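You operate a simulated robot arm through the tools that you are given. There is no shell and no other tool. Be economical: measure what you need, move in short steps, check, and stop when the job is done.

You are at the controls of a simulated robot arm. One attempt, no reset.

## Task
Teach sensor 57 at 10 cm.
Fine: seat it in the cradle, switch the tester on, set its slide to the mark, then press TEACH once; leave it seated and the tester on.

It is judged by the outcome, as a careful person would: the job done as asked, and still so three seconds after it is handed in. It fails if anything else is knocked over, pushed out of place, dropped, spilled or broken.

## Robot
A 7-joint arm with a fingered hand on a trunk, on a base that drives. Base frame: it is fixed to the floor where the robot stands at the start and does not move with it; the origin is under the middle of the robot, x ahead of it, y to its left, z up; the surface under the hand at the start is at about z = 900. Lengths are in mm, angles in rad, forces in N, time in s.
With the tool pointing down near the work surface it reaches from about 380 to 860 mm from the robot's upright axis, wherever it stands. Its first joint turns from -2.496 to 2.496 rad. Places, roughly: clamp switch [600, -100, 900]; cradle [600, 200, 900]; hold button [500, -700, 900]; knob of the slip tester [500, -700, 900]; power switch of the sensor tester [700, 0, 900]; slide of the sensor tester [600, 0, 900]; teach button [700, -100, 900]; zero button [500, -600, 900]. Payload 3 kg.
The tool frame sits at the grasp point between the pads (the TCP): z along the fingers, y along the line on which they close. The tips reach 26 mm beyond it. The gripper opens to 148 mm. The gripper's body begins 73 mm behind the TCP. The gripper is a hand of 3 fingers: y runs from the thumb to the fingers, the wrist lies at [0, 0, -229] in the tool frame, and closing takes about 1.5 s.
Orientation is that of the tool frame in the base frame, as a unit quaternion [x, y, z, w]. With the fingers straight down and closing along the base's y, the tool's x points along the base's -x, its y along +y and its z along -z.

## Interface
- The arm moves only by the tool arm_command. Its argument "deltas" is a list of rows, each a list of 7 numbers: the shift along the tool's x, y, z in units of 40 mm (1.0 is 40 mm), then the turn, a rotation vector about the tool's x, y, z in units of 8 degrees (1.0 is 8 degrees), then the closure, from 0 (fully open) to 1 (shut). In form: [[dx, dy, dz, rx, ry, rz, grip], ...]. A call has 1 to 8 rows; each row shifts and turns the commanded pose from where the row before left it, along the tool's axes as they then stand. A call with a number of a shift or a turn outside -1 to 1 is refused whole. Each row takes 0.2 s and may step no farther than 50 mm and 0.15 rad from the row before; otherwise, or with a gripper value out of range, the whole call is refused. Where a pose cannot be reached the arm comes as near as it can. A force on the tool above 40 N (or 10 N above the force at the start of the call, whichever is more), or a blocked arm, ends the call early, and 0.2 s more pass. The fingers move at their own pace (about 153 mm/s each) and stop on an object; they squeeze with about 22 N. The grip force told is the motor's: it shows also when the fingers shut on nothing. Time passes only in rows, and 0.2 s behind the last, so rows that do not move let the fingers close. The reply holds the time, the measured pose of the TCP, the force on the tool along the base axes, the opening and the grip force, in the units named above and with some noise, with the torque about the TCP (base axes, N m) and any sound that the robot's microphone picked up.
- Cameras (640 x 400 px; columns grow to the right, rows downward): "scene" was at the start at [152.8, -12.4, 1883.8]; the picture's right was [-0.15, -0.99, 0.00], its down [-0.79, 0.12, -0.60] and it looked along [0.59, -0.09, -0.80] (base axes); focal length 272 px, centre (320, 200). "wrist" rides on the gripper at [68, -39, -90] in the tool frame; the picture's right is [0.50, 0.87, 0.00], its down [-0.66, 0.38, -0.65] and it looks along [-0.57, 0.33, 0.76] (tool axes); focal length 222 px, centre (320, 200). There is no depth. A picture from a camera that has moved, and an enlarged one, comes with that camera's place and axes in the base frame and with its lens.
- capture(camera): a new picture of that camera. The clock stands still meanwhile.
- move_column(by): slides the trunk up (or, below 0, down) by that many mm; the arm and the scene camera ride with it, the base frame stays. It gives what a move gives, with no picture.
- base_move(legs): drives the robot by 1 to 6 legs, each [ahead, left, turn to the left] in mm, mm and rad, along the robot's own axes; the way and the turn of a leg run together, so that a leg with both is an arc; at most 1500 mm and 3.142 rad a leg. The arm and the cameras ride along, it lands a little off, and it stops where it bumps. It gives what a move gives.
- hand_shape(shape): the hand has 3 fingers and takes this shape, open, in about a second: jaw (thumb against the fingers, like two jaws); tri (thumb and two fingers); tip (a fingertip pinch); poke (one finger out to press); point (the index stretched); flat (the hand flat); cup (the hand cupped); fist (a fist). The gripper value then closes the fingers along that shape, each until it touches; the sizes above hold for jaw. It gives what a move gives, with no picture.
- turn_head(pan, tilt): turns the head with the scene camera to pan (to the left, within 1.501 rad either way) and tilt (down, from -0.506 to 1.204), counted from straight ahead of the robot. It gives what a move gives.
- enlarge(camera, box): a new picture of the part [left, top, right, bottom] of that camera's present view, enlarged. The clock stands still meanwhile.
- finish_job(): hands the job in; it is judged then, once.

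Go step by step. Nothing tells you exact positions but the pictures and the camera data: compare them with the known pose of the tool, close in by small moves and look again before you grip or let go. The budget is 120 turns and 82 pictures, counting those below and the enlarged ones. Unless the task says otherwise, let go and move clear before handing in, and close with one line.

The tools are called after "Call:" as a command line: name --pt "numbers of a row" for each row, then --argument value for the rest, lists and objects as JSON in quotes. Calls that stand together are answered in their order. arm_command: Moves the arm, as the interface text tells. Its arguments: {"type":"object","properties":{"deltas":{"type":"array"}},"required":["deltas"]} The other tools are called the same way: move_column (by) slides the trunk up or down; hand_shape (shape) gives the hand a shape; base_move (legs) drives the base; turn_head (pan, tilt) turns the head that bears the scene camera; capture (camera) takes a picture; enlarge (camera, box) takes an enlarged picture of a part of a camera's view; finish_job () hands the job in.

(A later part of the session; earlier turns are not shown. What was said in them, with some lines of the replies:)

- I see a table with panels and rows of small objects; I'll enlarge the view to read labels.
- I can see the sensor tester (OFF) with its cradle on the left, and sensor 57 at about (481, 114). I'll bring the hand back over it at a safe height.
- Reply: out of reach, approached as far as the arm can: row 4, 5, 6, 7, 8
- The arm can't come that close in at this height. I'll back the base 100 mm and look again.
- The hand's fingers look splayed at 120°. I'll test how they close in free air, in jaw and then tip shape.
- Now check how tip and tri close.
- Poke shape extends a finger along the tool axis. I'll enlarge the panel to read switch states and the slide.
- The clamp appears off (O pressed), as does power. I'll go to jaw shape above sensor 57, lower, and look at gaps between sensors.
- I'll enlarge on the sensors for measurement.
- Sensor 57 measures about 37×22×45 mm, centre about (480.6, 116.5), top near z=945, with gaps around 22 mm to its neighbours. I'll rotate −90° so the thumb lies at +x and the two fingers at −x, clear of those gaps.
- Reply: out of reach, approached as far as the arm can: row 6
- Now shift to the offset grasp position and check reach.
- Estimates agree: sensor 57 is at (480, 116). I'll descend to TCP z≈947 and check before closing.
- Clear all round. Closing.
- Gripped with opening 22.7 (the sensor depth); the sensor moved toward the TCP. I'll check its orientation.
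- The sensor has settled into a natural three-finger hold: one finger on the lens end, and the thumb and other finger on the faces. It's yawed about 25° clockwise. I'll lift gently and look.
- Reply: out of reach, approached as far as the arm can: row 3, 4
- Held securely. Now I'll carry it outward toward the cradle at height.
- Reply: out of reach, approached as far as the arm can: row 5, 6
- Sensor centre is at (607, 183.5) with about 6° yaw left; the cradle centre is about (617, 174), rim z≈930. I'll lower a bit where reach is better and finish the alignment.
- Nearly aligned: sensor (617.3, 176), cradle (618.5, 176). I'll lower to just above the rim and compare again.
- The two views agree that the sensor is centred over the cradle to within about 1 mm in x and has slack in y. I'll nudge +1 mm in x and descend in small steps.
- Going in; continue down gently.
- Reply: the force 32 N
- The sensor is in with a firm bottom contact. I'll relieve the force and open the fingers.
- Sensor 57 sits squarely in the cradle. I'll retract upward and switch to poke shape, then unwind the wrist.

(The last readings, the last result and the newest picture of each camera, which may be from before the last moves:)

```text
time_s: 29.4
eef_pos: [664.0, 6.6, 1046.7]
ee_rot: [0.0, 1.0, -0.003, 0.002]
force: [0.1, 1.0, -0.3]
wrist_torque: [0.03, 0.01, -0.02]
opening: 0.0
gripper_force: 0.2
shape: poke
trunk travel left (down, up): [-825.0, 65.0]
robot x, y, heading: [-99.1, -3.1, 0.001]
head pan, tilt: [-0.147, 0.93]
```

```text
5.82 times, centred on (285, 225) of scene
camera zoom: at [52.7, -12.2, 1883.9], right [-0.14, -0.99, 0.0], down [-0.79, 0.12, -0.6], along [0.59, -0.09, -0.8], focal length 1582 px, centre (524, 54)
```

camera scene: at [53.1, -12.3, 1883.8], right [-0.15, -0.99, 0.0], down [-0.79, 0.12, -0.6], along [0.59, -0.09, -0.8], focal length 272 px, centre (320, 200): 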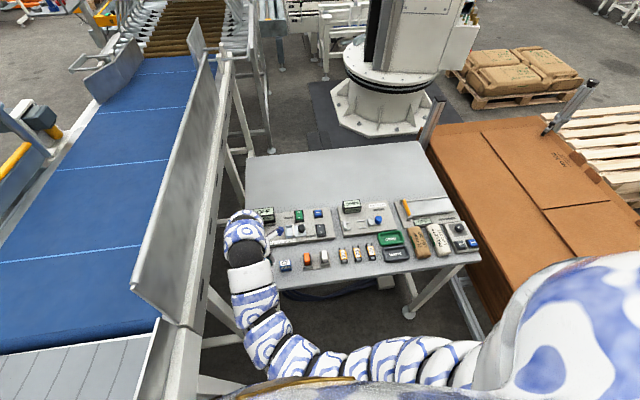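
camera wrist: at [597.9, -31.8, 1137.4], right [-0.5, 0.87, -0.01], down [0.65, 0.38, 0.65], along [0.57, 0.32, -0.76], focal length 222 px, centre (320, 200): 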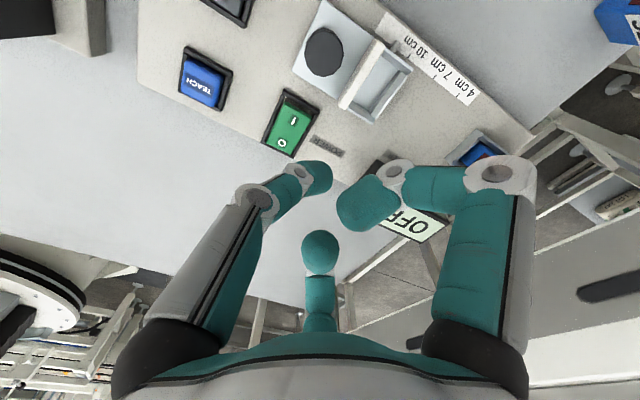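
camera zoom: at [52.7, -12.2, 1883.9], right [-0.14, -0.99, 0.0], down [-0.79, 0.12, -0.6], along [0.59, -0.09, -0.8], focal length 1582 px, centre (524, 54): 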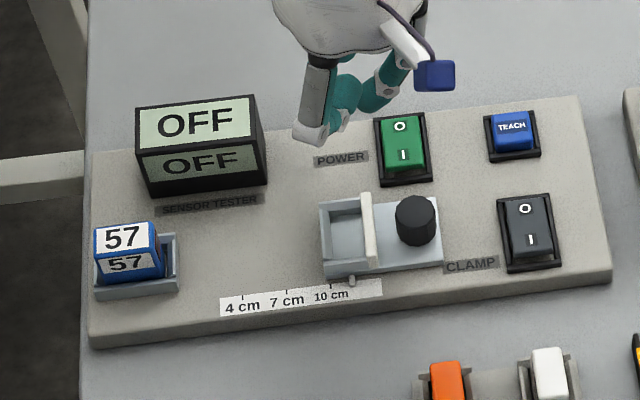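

Sensor is seated and the tester reads OFF. The power switch's "I" end is about (676, −17). I'll move the poke finger above it and check.

Call:
arm_command --pt "-0.28 -0.59 0.5 0 0 0 0" --pt "0 0 0.8 0 0 0 0" --pt "0 0 0.3 0 0 0 0"

Call:
enlarge --camera "scene" --box '[270, 200, 330, 240]'

Call:
capture --camera "wrist"

```text
time_s: 30.1
eef_pos: [676.1, -19.5, 983.7]
ee_rot: [0.001, 1.0, -0.002, 0.001]
force: [0.2, -0.1, 1.1]
wrist_torque: [0.0, 0.0, -0.02]
opening: 0.0
gripper_force: 0.0
shape: poke
trunk travel left (down, up): [-825.0, 65.0]
robot x, y, heading: [-98.4, 3.3, -0.0]
head pan, tilt: [-0.147, 0.93]
```

```text
10.00 times, centred on (300, 220) of scene
camera zoom: at [53.2, -12.9, 1883.8], right [-0.15, -0.99, 0.0], down [-0.79, 0.12, -0.6], along [0.59, -0.09, -0.8], focal length 2719 px, centre (520, 0)
```

zoom: 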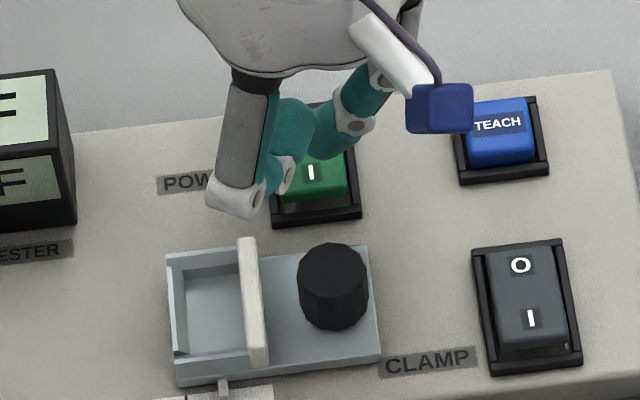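

```text
42 pictures are left
camera wrist: at [609.1, -57.1, 1073.8], right [-0.5, 0.87, -0.01], down [0.65, 0.38, 0.65], along [0.57, 0.32, -0.76], focal length 222 px, centre (320, 200)
```

wrist: 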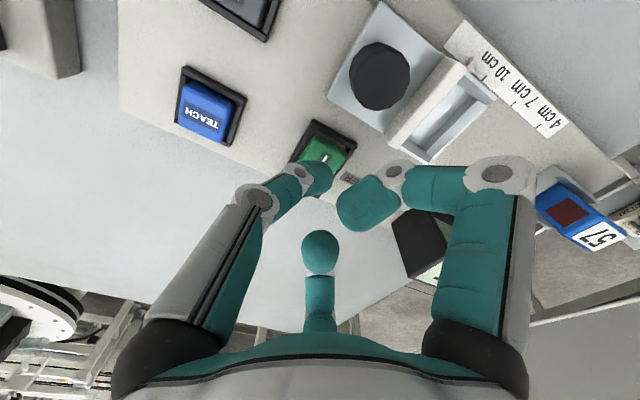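

Poke tip hovers over the "I" end. Pressing down in small steps.

Call:
arm_command --pt "0.07 0.08 0.3 0 0 0 0" --pt "0 0 0.12 0 0 0 0" --pt "0 0 0.1 0 0 0 0" --pt "0 0 0.1 0 0 0 0"

Call:
enlarge --camera "wrist" --box '[220, 60, 460, 250]'

```text
time_s: 31.1
eef_pos: [673.3, -14.3, 959.1]
ee_rot: [0.001, 1.0, -0.003, 0.001]
force: [0.4, -1.1, 5.6]
wrist_torque: [-0.04, -0.05, -0.04]
opening: 0.1
gripper_force: 0.1
shape: poke
trunk travel left (down, up): [-825.0, 65.0]
robot x, y, heading: [-99.6, -1.8, -0.002]
head pan, tilt: [-0.147, 0.93]
```

```text
2.11 times, centred on (340, 155) of wrist
camera zoom: at [605.8, -53.2, 1050.4], right [-0.5, 0.87, -0.01], down [0.65, 0.38, 0.65], along [0.57, 0.32, -0.76], focal length 468 px, centre (278, 295)
```

zoom: 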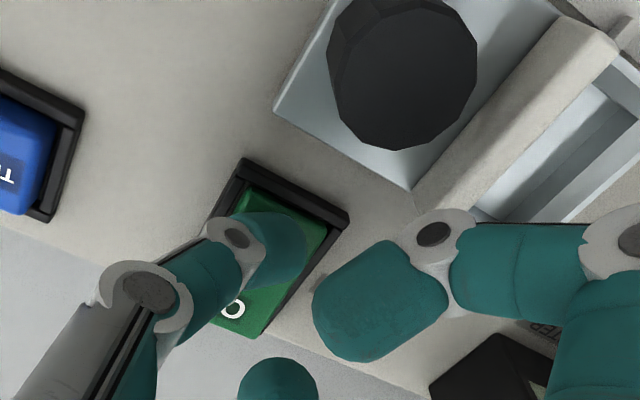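

Call:
arm_command --pt "0 0 0.07 0 0 0 0" --pt "0 0 0.07 0 0 0 0"

Call:
enlarge --camera "scene" --box '[230, 195, 340, 255]'

```text
time_s: 31.8
eef_pos: [672.8, -18.5, 957.9]
ee_rot: [0.0, 1.0, -0.004, 0.003]
force: [-12.3, -6.8, 28.4]
wrist_torque: [0.01, 0.14, 0.04]
opening: 0.0
gripper_force: 0.1
shape: poke
trunk travel left (down, up): [-825.0, 65.0]
robot x, y, heading: [-101.5, -0.8, -0.001]
head pan, tilt: [-0.147, 0.93]
stopped in row 2: the force on the tool passed its limit at 42 N (the readings are from after the stop); the commanded pose is now the measured one
```

```text
5.82 times, centred on (285, 225) of scene
camera zoom: at [48.3, -12.8, 1884.4], right [-0.15, -0.99, 0.0], down [-0.79, 0.12, -0.6], along [0.59, -0.09, -0.8], focal length 1582 px, centre (524, 54)
```

zoom: 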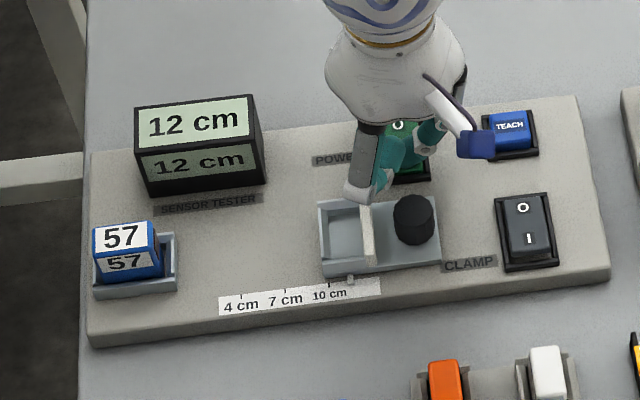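

The tester is on and reads 12 cm. Next I'll lift, move to the −y side of the slide's knob (about (621, −21)), and come down beside it.

Call:
arm_command --pt "0 0 -0.7 0 0 0 0" --pt "0 0 -0.7 0 0 0 0" --pt "0.65 -0.5 0 0 0 0 0" --pt "0.65 -0.5 0 0 0 0 0" --pt "0 0 0.3 0 0 0 0"

Call:
enlarge --camera "wrist" --box '[180, 0, 500, 250]'

Call:
enlarge --camera "scene" --box '[255, 205, 335, 255]'

```text
time_s: 33.0
eef_pos: [624.5, -58.4, 998.4]
ee_rot: [0.0, 1.0, -0.004, 0.003]
force: [0.2, 0.0, 0.4]
wrist_torque: [-0.01, 0.0, 0.01]
opening: 0.0
gripper_force: 0.0
shape: poke
trunk travel left (down, up): [-825.0, 65.0]
robot x, y, heading: [-100.8, -0.2, -0.003]
head pan, tilt: [-0.147, 0.93]
```

```text
1.60 times, centred on (340, 125) of wrist
camera zoom: at [556.0, -96.2, 1089.3], right [-0.5, 0.87, -0.01], down [0.65, 0.38, 0.65], along [0.57, 0.32, -0.76], focal length 355 px, centre (288, 320)
```

zoom: 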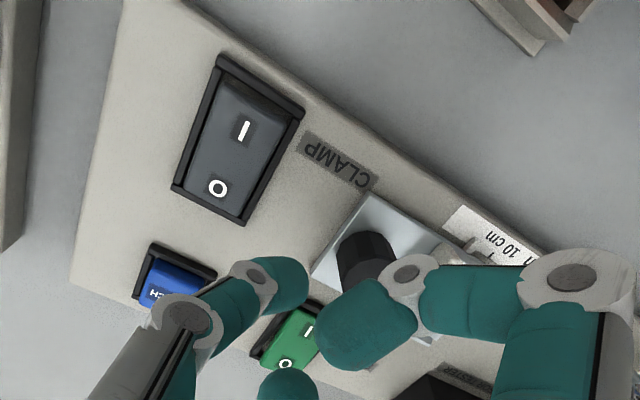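

```text
8.00 times, centred on (295, 230) of scene
camera zoom: at [53.6, -12.4, 1883.7], right [-0.15, -0.99, 0.0], down [-0.79, 0.12, -0.6], along [0.59, -0.09, -0.8], focal length 2175 px, centre (520, -40)
```

zoom: 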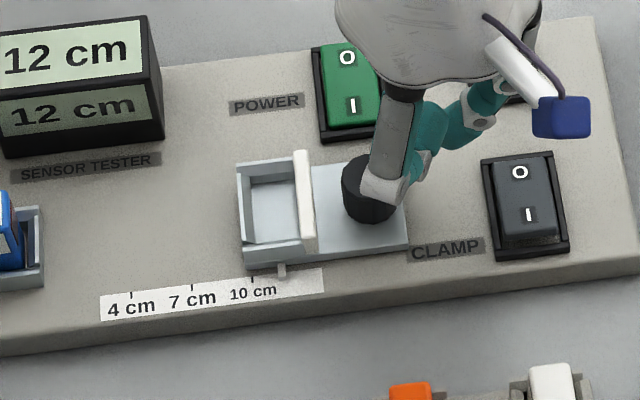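

The clamp looks off (O pressed). I'll lower beside the knob and check.

Call:
arm_command --pt "0 0 0.5 0 0 0 0" --pt "0 0 0.33 0 0 0 0"

Call:
enlarge --camera "wrist" --box '[180, 0, 500, 250]'

Call:
enlarge --camera "scene" --box '[255, 205, 335, 255]'

```text
time_s: 33.6
eef_pos: [621.5, -57.7, 965.5]
ee_rot: [0.0, 1.0, -0.005, 0.002]
force: [-0.5, -0.1, 0.2]
wrist_torque: [0.0, -0.02, 0.0]
opening: 0.1
gripper_force: 0.1
shape: poke
trunk travel left (down, up): [-825.0, 65.0]
robot x, y, heading: [-99.9, -0.8, -0.0]
head pan, tilt: [-0.147, 0.93]
```

```text
1.60 times, centred on (340, 125) of wrist
camera zoom: at [555.3, -95.3, 1055.5], right [-0.5, 0.87, -0.01], down [0.65, 0.38, 0.65], along [0.57, 0.32, -0.76], focal length 355 px, centre (288, 320)
```

zoom: 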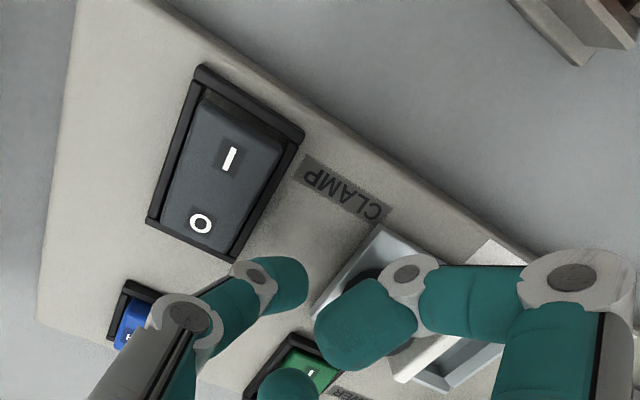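

```text
8.00 times, centred on (295, 230) of scene
camera zoom: at [52.7, -12.6, 1883.9], right [-0.15, -0.99, 0.0], down [-0.79, 0.12, -0.6], along [0.59, -0.09, -0.8], focal length 2175 px, centre (520, -40)
```

zoom: 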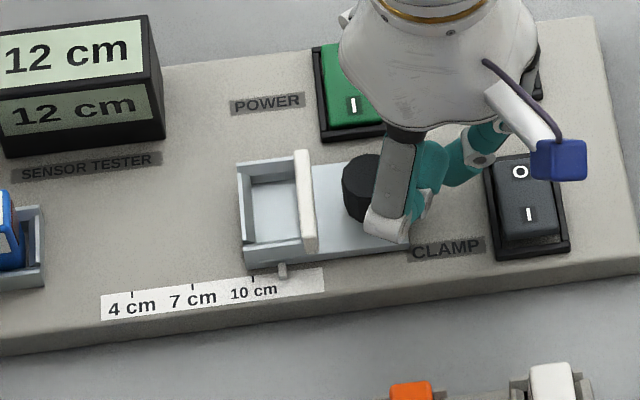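

Push +y gently toward contact.

Call:
arm_command --pt "0 0.2 0 0 0 0 0" --pt "0 0.12 0 0 0 0 0" --pt "0 0.08 0 0 0 0 0"

Call:
enlarge --camera "scene" --box '[255, 205, 335, 255]'

```text
time_s: 34.4
eef_pos: [623.3, -40.9, 966.1]
ee_rot: [0.001, 1.0, -0.003, 0.003]
force: [-0.3, -0.3, 0.6]
wrist_torque: [-0.01, 0.01, 0.01]
opening: 0.0
gripper_force: 0.0
shape: poke
trunk travel left (down, up): [-825.0, 65.0]
robot x, y, heading: [-99.6, -0.9, 0.002]
head pan, tilt: [-0.147, 0.93]
```

```text
8.00 times, centred on (295, 230) of scene
camera zoom: at [53.0, -12.3, 1883.8], right [-0.15, -0.99, 0.0], down [-0.79, 0.12, -0.6], along [0.59, -0.09, -0.8], focal length 2175 px, centre (520, -40)
```

zoom: 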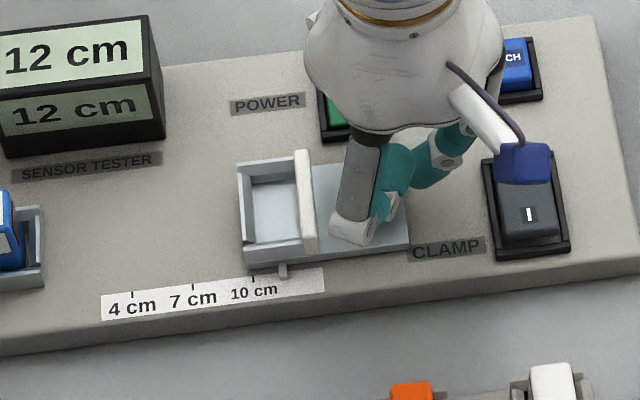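

Call:
enlarge --camera "wrist" --box '[220, 80, 440, 220]'

Call:
enlarge --camera "scene" --box '[288, 215, 314, 238]'

```text
2.86 times, centred on (330, 150) of wrist
camera zoom: at [555.9, -79.0, 1055.9], right [-0.5, 0.87, -0.01], down [0.65, 0.38, 0.65], along [0.57, 0.32, -0.76], focal length 635 px, centre (291, 343)
```

zoom: 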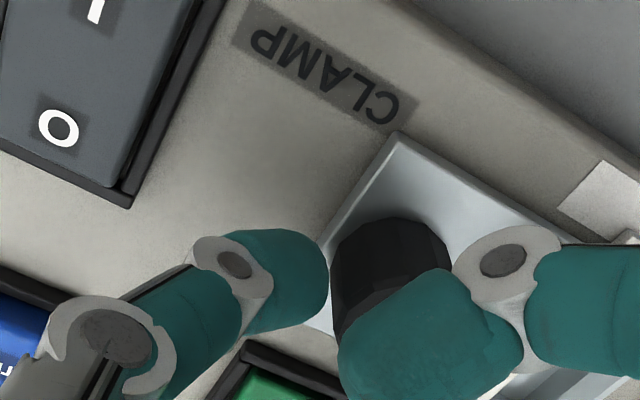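

```text
16.00 times, centred on (301, 226) of scene
camera zoom: at [53.0, -12.3, 1883.8], right [-0.15, -0.99, 0.0], down [-0.79, 0.12, -0.6], along [0.59, -0.09, -0.8], focal length 4350 px, centre (624, -224)
```

zoom: 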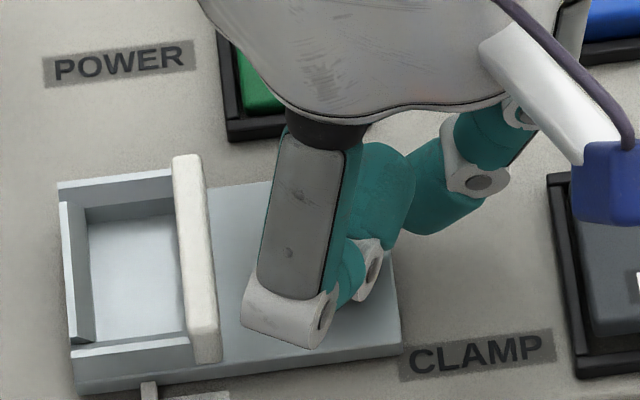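

The fingertip looks just about at the knob's side. I'll continue in small steps.

Call:
arm_command --pt "0 0.1 0 0 0 0 0" --pt "0 0.1 0 0 0 0 0"

Call:
enlarge --camera "scene" --box '[255, 205, 335, 255]'

```text
time_s: 35.0
eef_pos: [622.2, -32.9, 965.8]
ee_rot: [0.001, 1.0, -0.004, 0.002]
force: [0.4, -0.4, 0.2]
wrist_torque: [-0.03, -0.01, -0.03]
opening: 0.2
gripper_force: 0.1
shape: poke
trunk travel left (down, up): [-825.0, 65.0]
robot x, y, heading: [-97.5, -4.7, 0.0]
head pan, tilt: [-0.147, 0.93]
```

```text
8.00 times, centred on (295, 230) of scene
camera zoom: at [53.2, -12.6, 1883.8], right [-0.15, -0.99, 0.0], down [-0.79, 0.12, -0.6], along [0.59, -0.09, -0.8], focal length 2175 px, centre (520, -40)
```

zoom: 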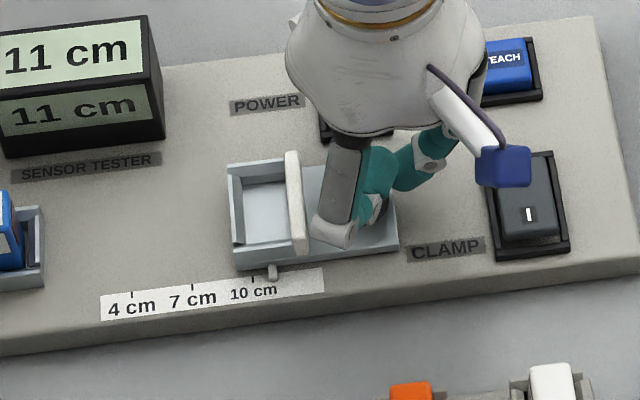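

It slides: 11 cm now. I'll zoom in on the pointer.

Call:
enlarge --camera "scene" --box '[278, 231, 298, 247]'

```text
16.00 times, centred on (288, 239) of scene
camera zoom: at [53.2, -12.6, 1883.8], right [-0.15, -0.99, 0.0], down [-0.79, 0.12, -0.6], along [0.59, -0.09, -0.8], focal length 4350 px, centre (832, -424)
```

zoom: 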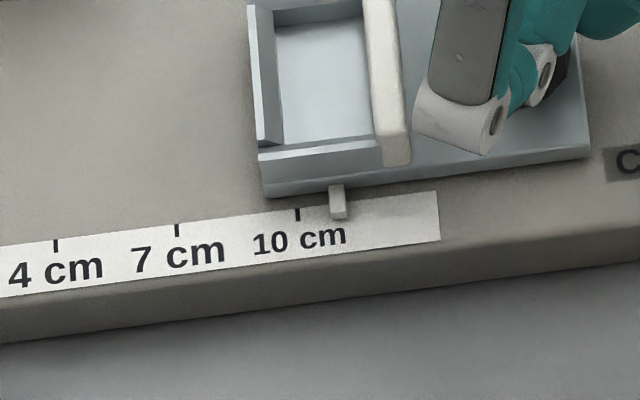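

The scale is about 10 mm per cm and the pointer is at ~11.0, so ~10 mm is left. I'll push 8 mm.

Call:
arm_command --pt "0 0.1 0 0 0 0 0" --pt "0 0.1 0 0 0 0 0" --pt "0 0 0 0 0 0 0"

Call:
enlarge --camera "scene" --box '[278, 231, 298, 247]'

```text
time_s: 35.8
eef_pos: [622.5, -24.3, 964.6]
ee_rot: [0.001, 1.0, -0.004, 0.002]
force: [0.3, -0.1, -0.1]
wrist_torque: [-0.02, 0.01, 0.0]
opening: 0.0
gripper_force: 0.0
shape: poke
trunk travel left (down, up): [-825.0, 65.0]
robot x, y, heading: [-98.9, -3.4, -0.002]
head pan, tilt: [-0.147, 0.93]
```

```text
16.00 times, centred on (288, 239) of scene
camera zoom: at [53.1, -12.5, 1883.8], right [-0.15, -0.99, 0.0], down [-0.79, 0.12, -0.6], along [0.59, -0.09, -0.8], focal length 4350 px, centre (832, -424)
```

zoom: 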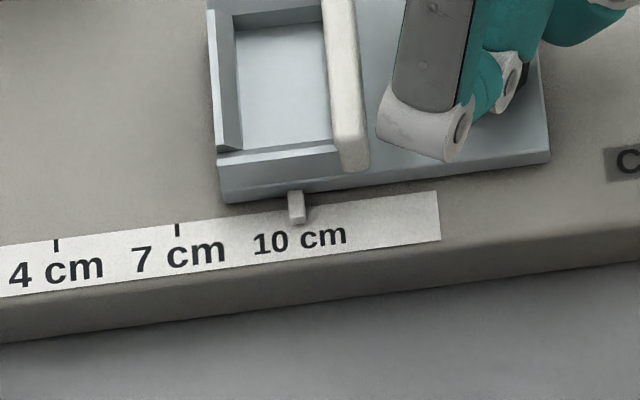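

The pointer is on the 10 cm tick. I'll back the finger away, lift, and verify from both cameras.

Call:
arm_command --pt "0 -0.4 0 0 0 0 0" --pt "0 -0.5 0 0 0 0 0" --pt "0 0 -0.6 0 0 0 0" --pt "0 -0.2 -0.4 0 0 0 0"

Call:
enlarge --camera "scene" --box '[278, 231, 298, 247]'

Call:
capture --camera "wrist"

Call:
enlarge --camera "scene" --box '[230, 195, 340, 255]'

```text
time_s: 36.8
eef_pos: [624.5, -69.6, 1003.5]
ee_rot: [0.001, 1.0, -0.003, 0.002]
force: [-0.2, -0.5, 0.0]
wrist_torque: [0.03, 0.01, -0.01]
opening: 0.1
gripper_force: 0.0
shape: poke
trunk travel left (down, up): [-825.0, 65.0]
robot x, y, heading: [-99.5, 0.2, 0.001]
head pan, tilt: [-0.147, 0.93]
```

```text
16.00 times, centred on (288, 239) of scene
camera zoom: at [53.1, -14.0, 1883.8], right [-0.15, -0.99, 0.0], down [-0.79, 0.12, -0.6], along [0.59, -0.09, -0.8], focal length 4350 px, centre (832, -424)
```

zoom: 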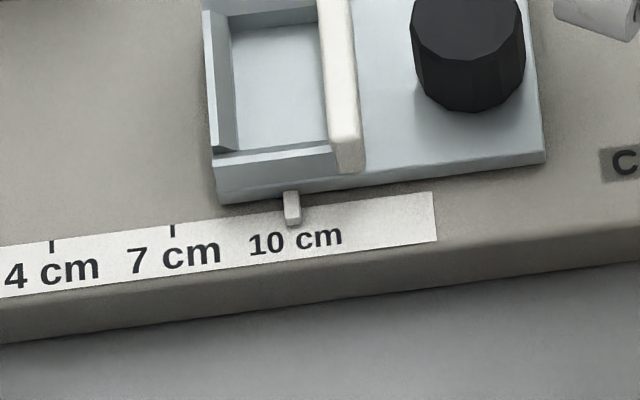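

```text
28 pictures are left
camera wrist: at [558.1, -107.0, 1094.6], right [-0.5, 0.87, -0.01], down [0.65, 0.38, 0.65], along [0.57, 0.32, -0.76], focal length 222 px, centre (320, 200)
```

wrist: 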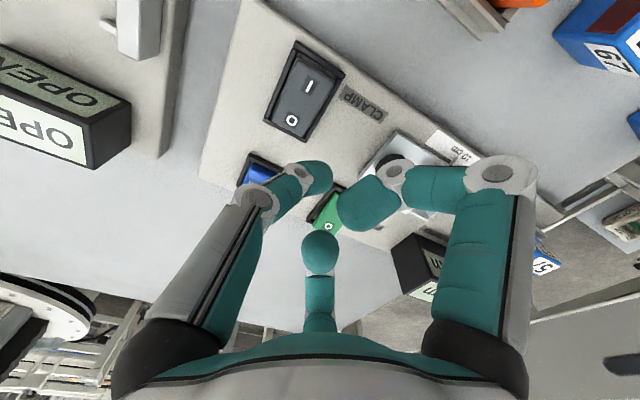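

```text
5.82 times, centred on (285, 225) of scene
camera zoom: at [53.1, -14.0, 1883.8], right [-0.15, -0.99, 0.0], down [-0.79, 0.12, -0.6], along [0.59, -0.09, -0.8], focal length 1582 px, centre (524, 54)
```

zoom: 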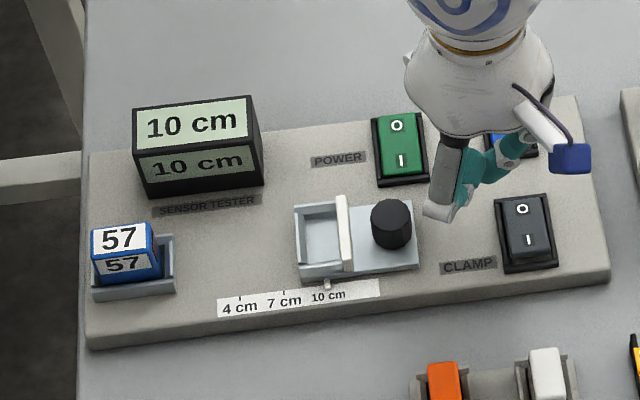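

Display reads 10 cm with the pointer on the mark. Now above TEACH, about (691, −98).

Call:
arm_command --pt "-0.83 -0.35 0 0 0 0 0" --pt "-0.83 -0.35 0 0 0 0 0" --pt "0 0 0.5 0 0 0 0"

Call:
enlarge --camera "wrist" --box '[200, 60, 440, 250]'

Call:
enlarge --camera "scene" --box '[295, 195, 345, 235]'

```text
time_s: 37.6
eef_pos: [689.3, -97.9, 986.2]
ee_rot: [0.0, 1.0, -0.003, 0.003]
force: [0.2, 0.2, 0.1]
wrist_torque: [0.01, 0.01, 0.0]
opening: 0.2
gripper_force: 0.0
shape: poke
trunk travel left (down, up): [-825.0, 65.0]
robot x, y, heading: [-101.0, -0.3, -0.001]
head pan, tilt: [-0.147, 0.93]
```

```text
2.11 times, centred on (320, 155) of wrist
camera zoom: at [621.9, -135.9, 1076.1], right [-0.5, 0.87, -0.01], down [0.65, 0.38, 0.65], along [0.57, 0.32, -0.76], focal length 468 px, centre (320, 295)
```

zoom: 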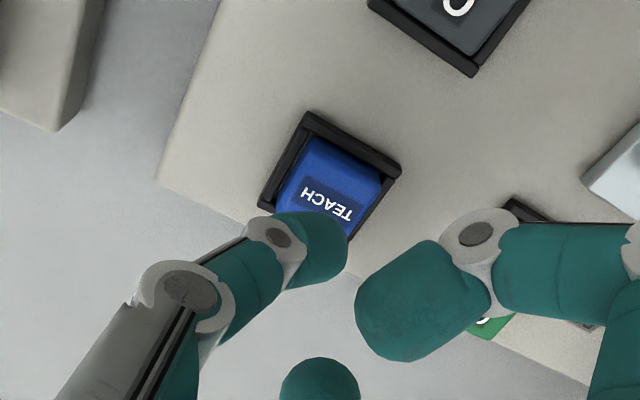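

```text
10.00 times, centred on (320, 215) of scene
camera zoom: at [53.6, -12.7, 1883.7], right [-0.15, -0.99, 0.0], down [-0.79, 0.12, -0.6], along [0.59, -0.09, -0.8], focal length 2719 px, centre (320, 50)
```

zoom: 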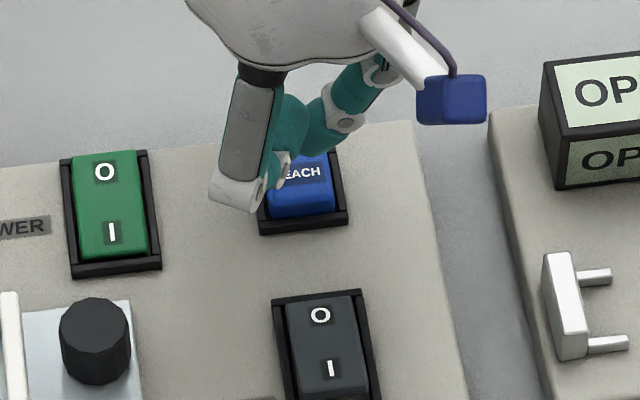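

Aligned over TEACH. Press down in small steps.

Call:
arm_command --pt "0 0.06 0.3 0 0 0 0" --pt "0 0 0.15 0 0 0 0" --pt "0 0 0.1 0 0 0 0"

Call:
enlarge --camera "scene" --box '[230, 195, 340, 255]'

```text
time_s: 38.4
eef_pos: [688.9, -95.8, 964.2]
ee_rot: [0.001, 1.0, -0.003, 0.002]
force: [0.4, 0.9, 0.4]
wrist_torque: [0.0, 0.0, -0.02]
opening: 0.0
gripper_force: 0.1
shape: poke
trunk travel left (down, up): [-825.0, 65.0]
robot x, y, heading: [-103.4, 0.5, -0.002]
head pan, tilt: [-0.147, 0.93]
```

```text
5.82 times, centred on (285, 225) of scene
camera zoom: at [53.2, -12.6, 1883.8], right [-0.15, -0.99, 0.0], down [-0.79, 0.12, -0.6], along [0.59, -0.09, -0.8], focal length 1582 px, centre (524, 54)
```

zoom: 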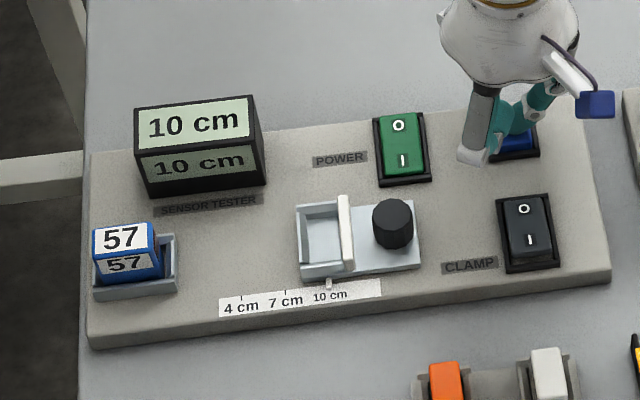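

Call:
arm_command --pt "0 0 0.1 0 0 0 0" --pt "0 0 0.08 0 0 0 0" --pt "0 0 0.06 0 0 0 0"

Call:
enlarge --camera "scene" --box '[230, 195, 340, 255]'

```text
time_s: 39.2
eef_pos: [688.7, -95.6, 956.1]
ee_rot: [0.001, 1.0, -0.003, 0.004]
force: [0.3, -4.4, 16.7]
wrist_torque: [-0.09, -0.01, 0.01]
opening: 0.1
gripper_force: 0.1
shape: poke
trunk travel left (down, up): [-825.0, 65.0]
robot x, y, heading: [-102.0, 2.0, -0.001]
head pan, tilt: [-0.147, 0.93]
heard: click
```

```text
5.82 times, centred on (285, 225) of scene
camera zoom: at [51.3, -12.8, 1884.3], right [-0.15, -0.99, 0.0], down [-0.79, 0.12, -0.6], along [0.59, -0.09, -0.8], focal length 1582 px, centre (524, 54)
```

zoom: 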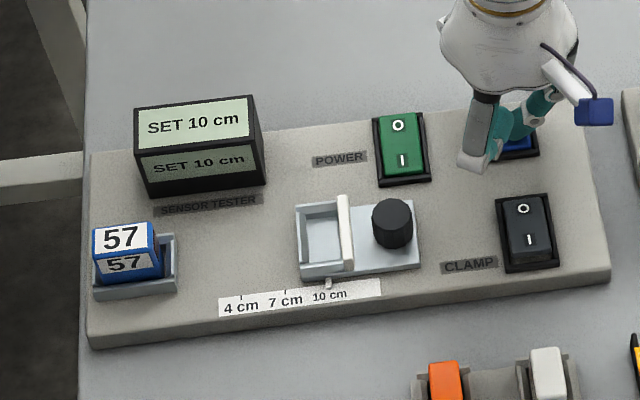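

A click was heard and the display shows "SET 10 cm". I'll lift straight off and check the final state.

Call:
arm_command --pt "0 0 -0.6 0 0 0 0" --pt "0 0 -1 0 0 0 0" --pt "0 0 -1 0 0 0 0" --pt "0 0 0 0 0 0 0"

Call:
enlarge --camera "scene" --box '[230, 195, 340, 265]'

Call:
capture --camera "scene"

```text
time_s: 40.2
eef_pos: [687.0, -94.4, 1059.4]
ee_rot: [0.0, 1.0, -0.004, 0.003]
force: [0.5, -0.6, 0.6]
wrist_torque: [0.02, 0.05, -0.01]
opening: 0.0
gripper_force: 0.1
shape: poke
trunk travel left (down, up): [-825.0, 65.0]
robot x, y, heading: [-98.6, -1.6, 0.0]
head pan, tilt: [-0.147, 0.93]
```

```text
5.71 times, centred on (285, 230) of scene
camera zoom: at [53.9, -12.2, 1883.7], right [-0.15, -0.99, 0.0], down [-0.79, 0.12, -0.6], along [0.59, -0.09, -0.8], focal length 1554 px, centre (520, 29)
```

zoom: 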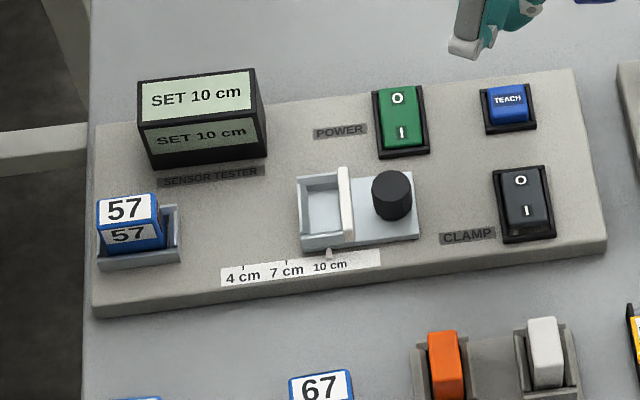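

```text
21 pictures are left
camera scene: at [53.9, -12.2, 1883.7], right [-0.15, -0.99, 0.0], down [-0.79, 0.12, -0.6], along [0.59, -0.09, -0.8], focal length 272 px, centre (320, 200)
```

scene: 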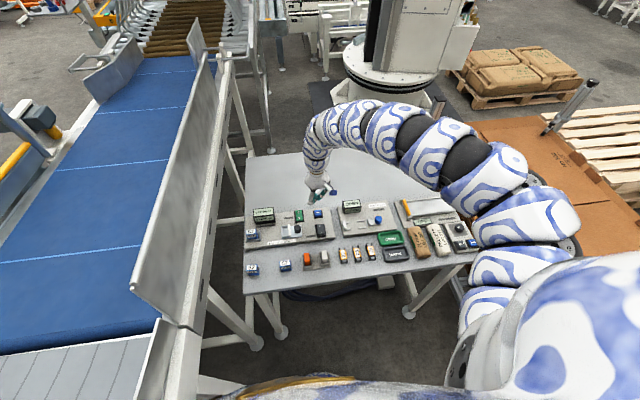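

All in order; one last check of the cradle seating and sensor 52.

Call:
enlarge --camera "scene" --box '[238, 222, 298, 278]'

Call:
enlarge --camera "scene" --box '[240, 224, 266, 244]'

```text
7.14 times, centred on (268, 250) of scene
camera zoom: at [53.9, -12.2, 1883.7], right [-0.15, -0.99, 0.0], down [-0.79, 0.12, -0.6], along [0.59, -0.09, -0.8], focal length 1942 px, centre (691, -157)
```

zoom: 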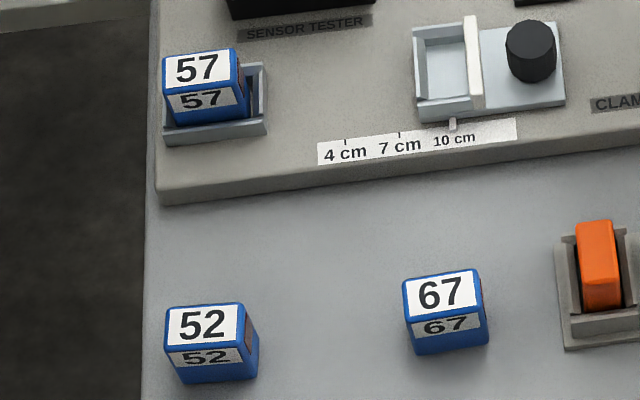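

```text
16.00 times, centred on (253, 234) of scene
camera zoom: at [53.9, -12.2, 1883.7], right [-0.15, -0.99, 0.0], down [-0.79, 0.12, -0.6], along [0.59, -0.09, -0.8], focal length 4350 px, centre (1392, -344)
```

zoom: 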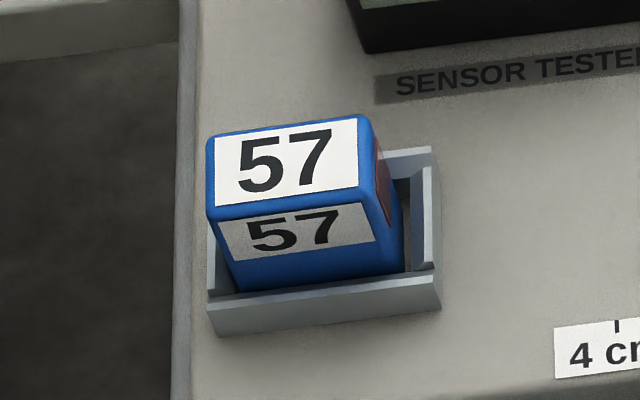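

Sensor 57 is seated upright, the neighbours stand untouched, and the display reads SET 10 cm; handing in.

Call:
finish_job

```text
The job is handed in.
```

Sensor 57 is taught at 10 cm. It is seated in the cradle, the tester is on with its slide on the 10 cm mark, and after one press of TEACH (one click heard) the display reads "SET 10 cm".
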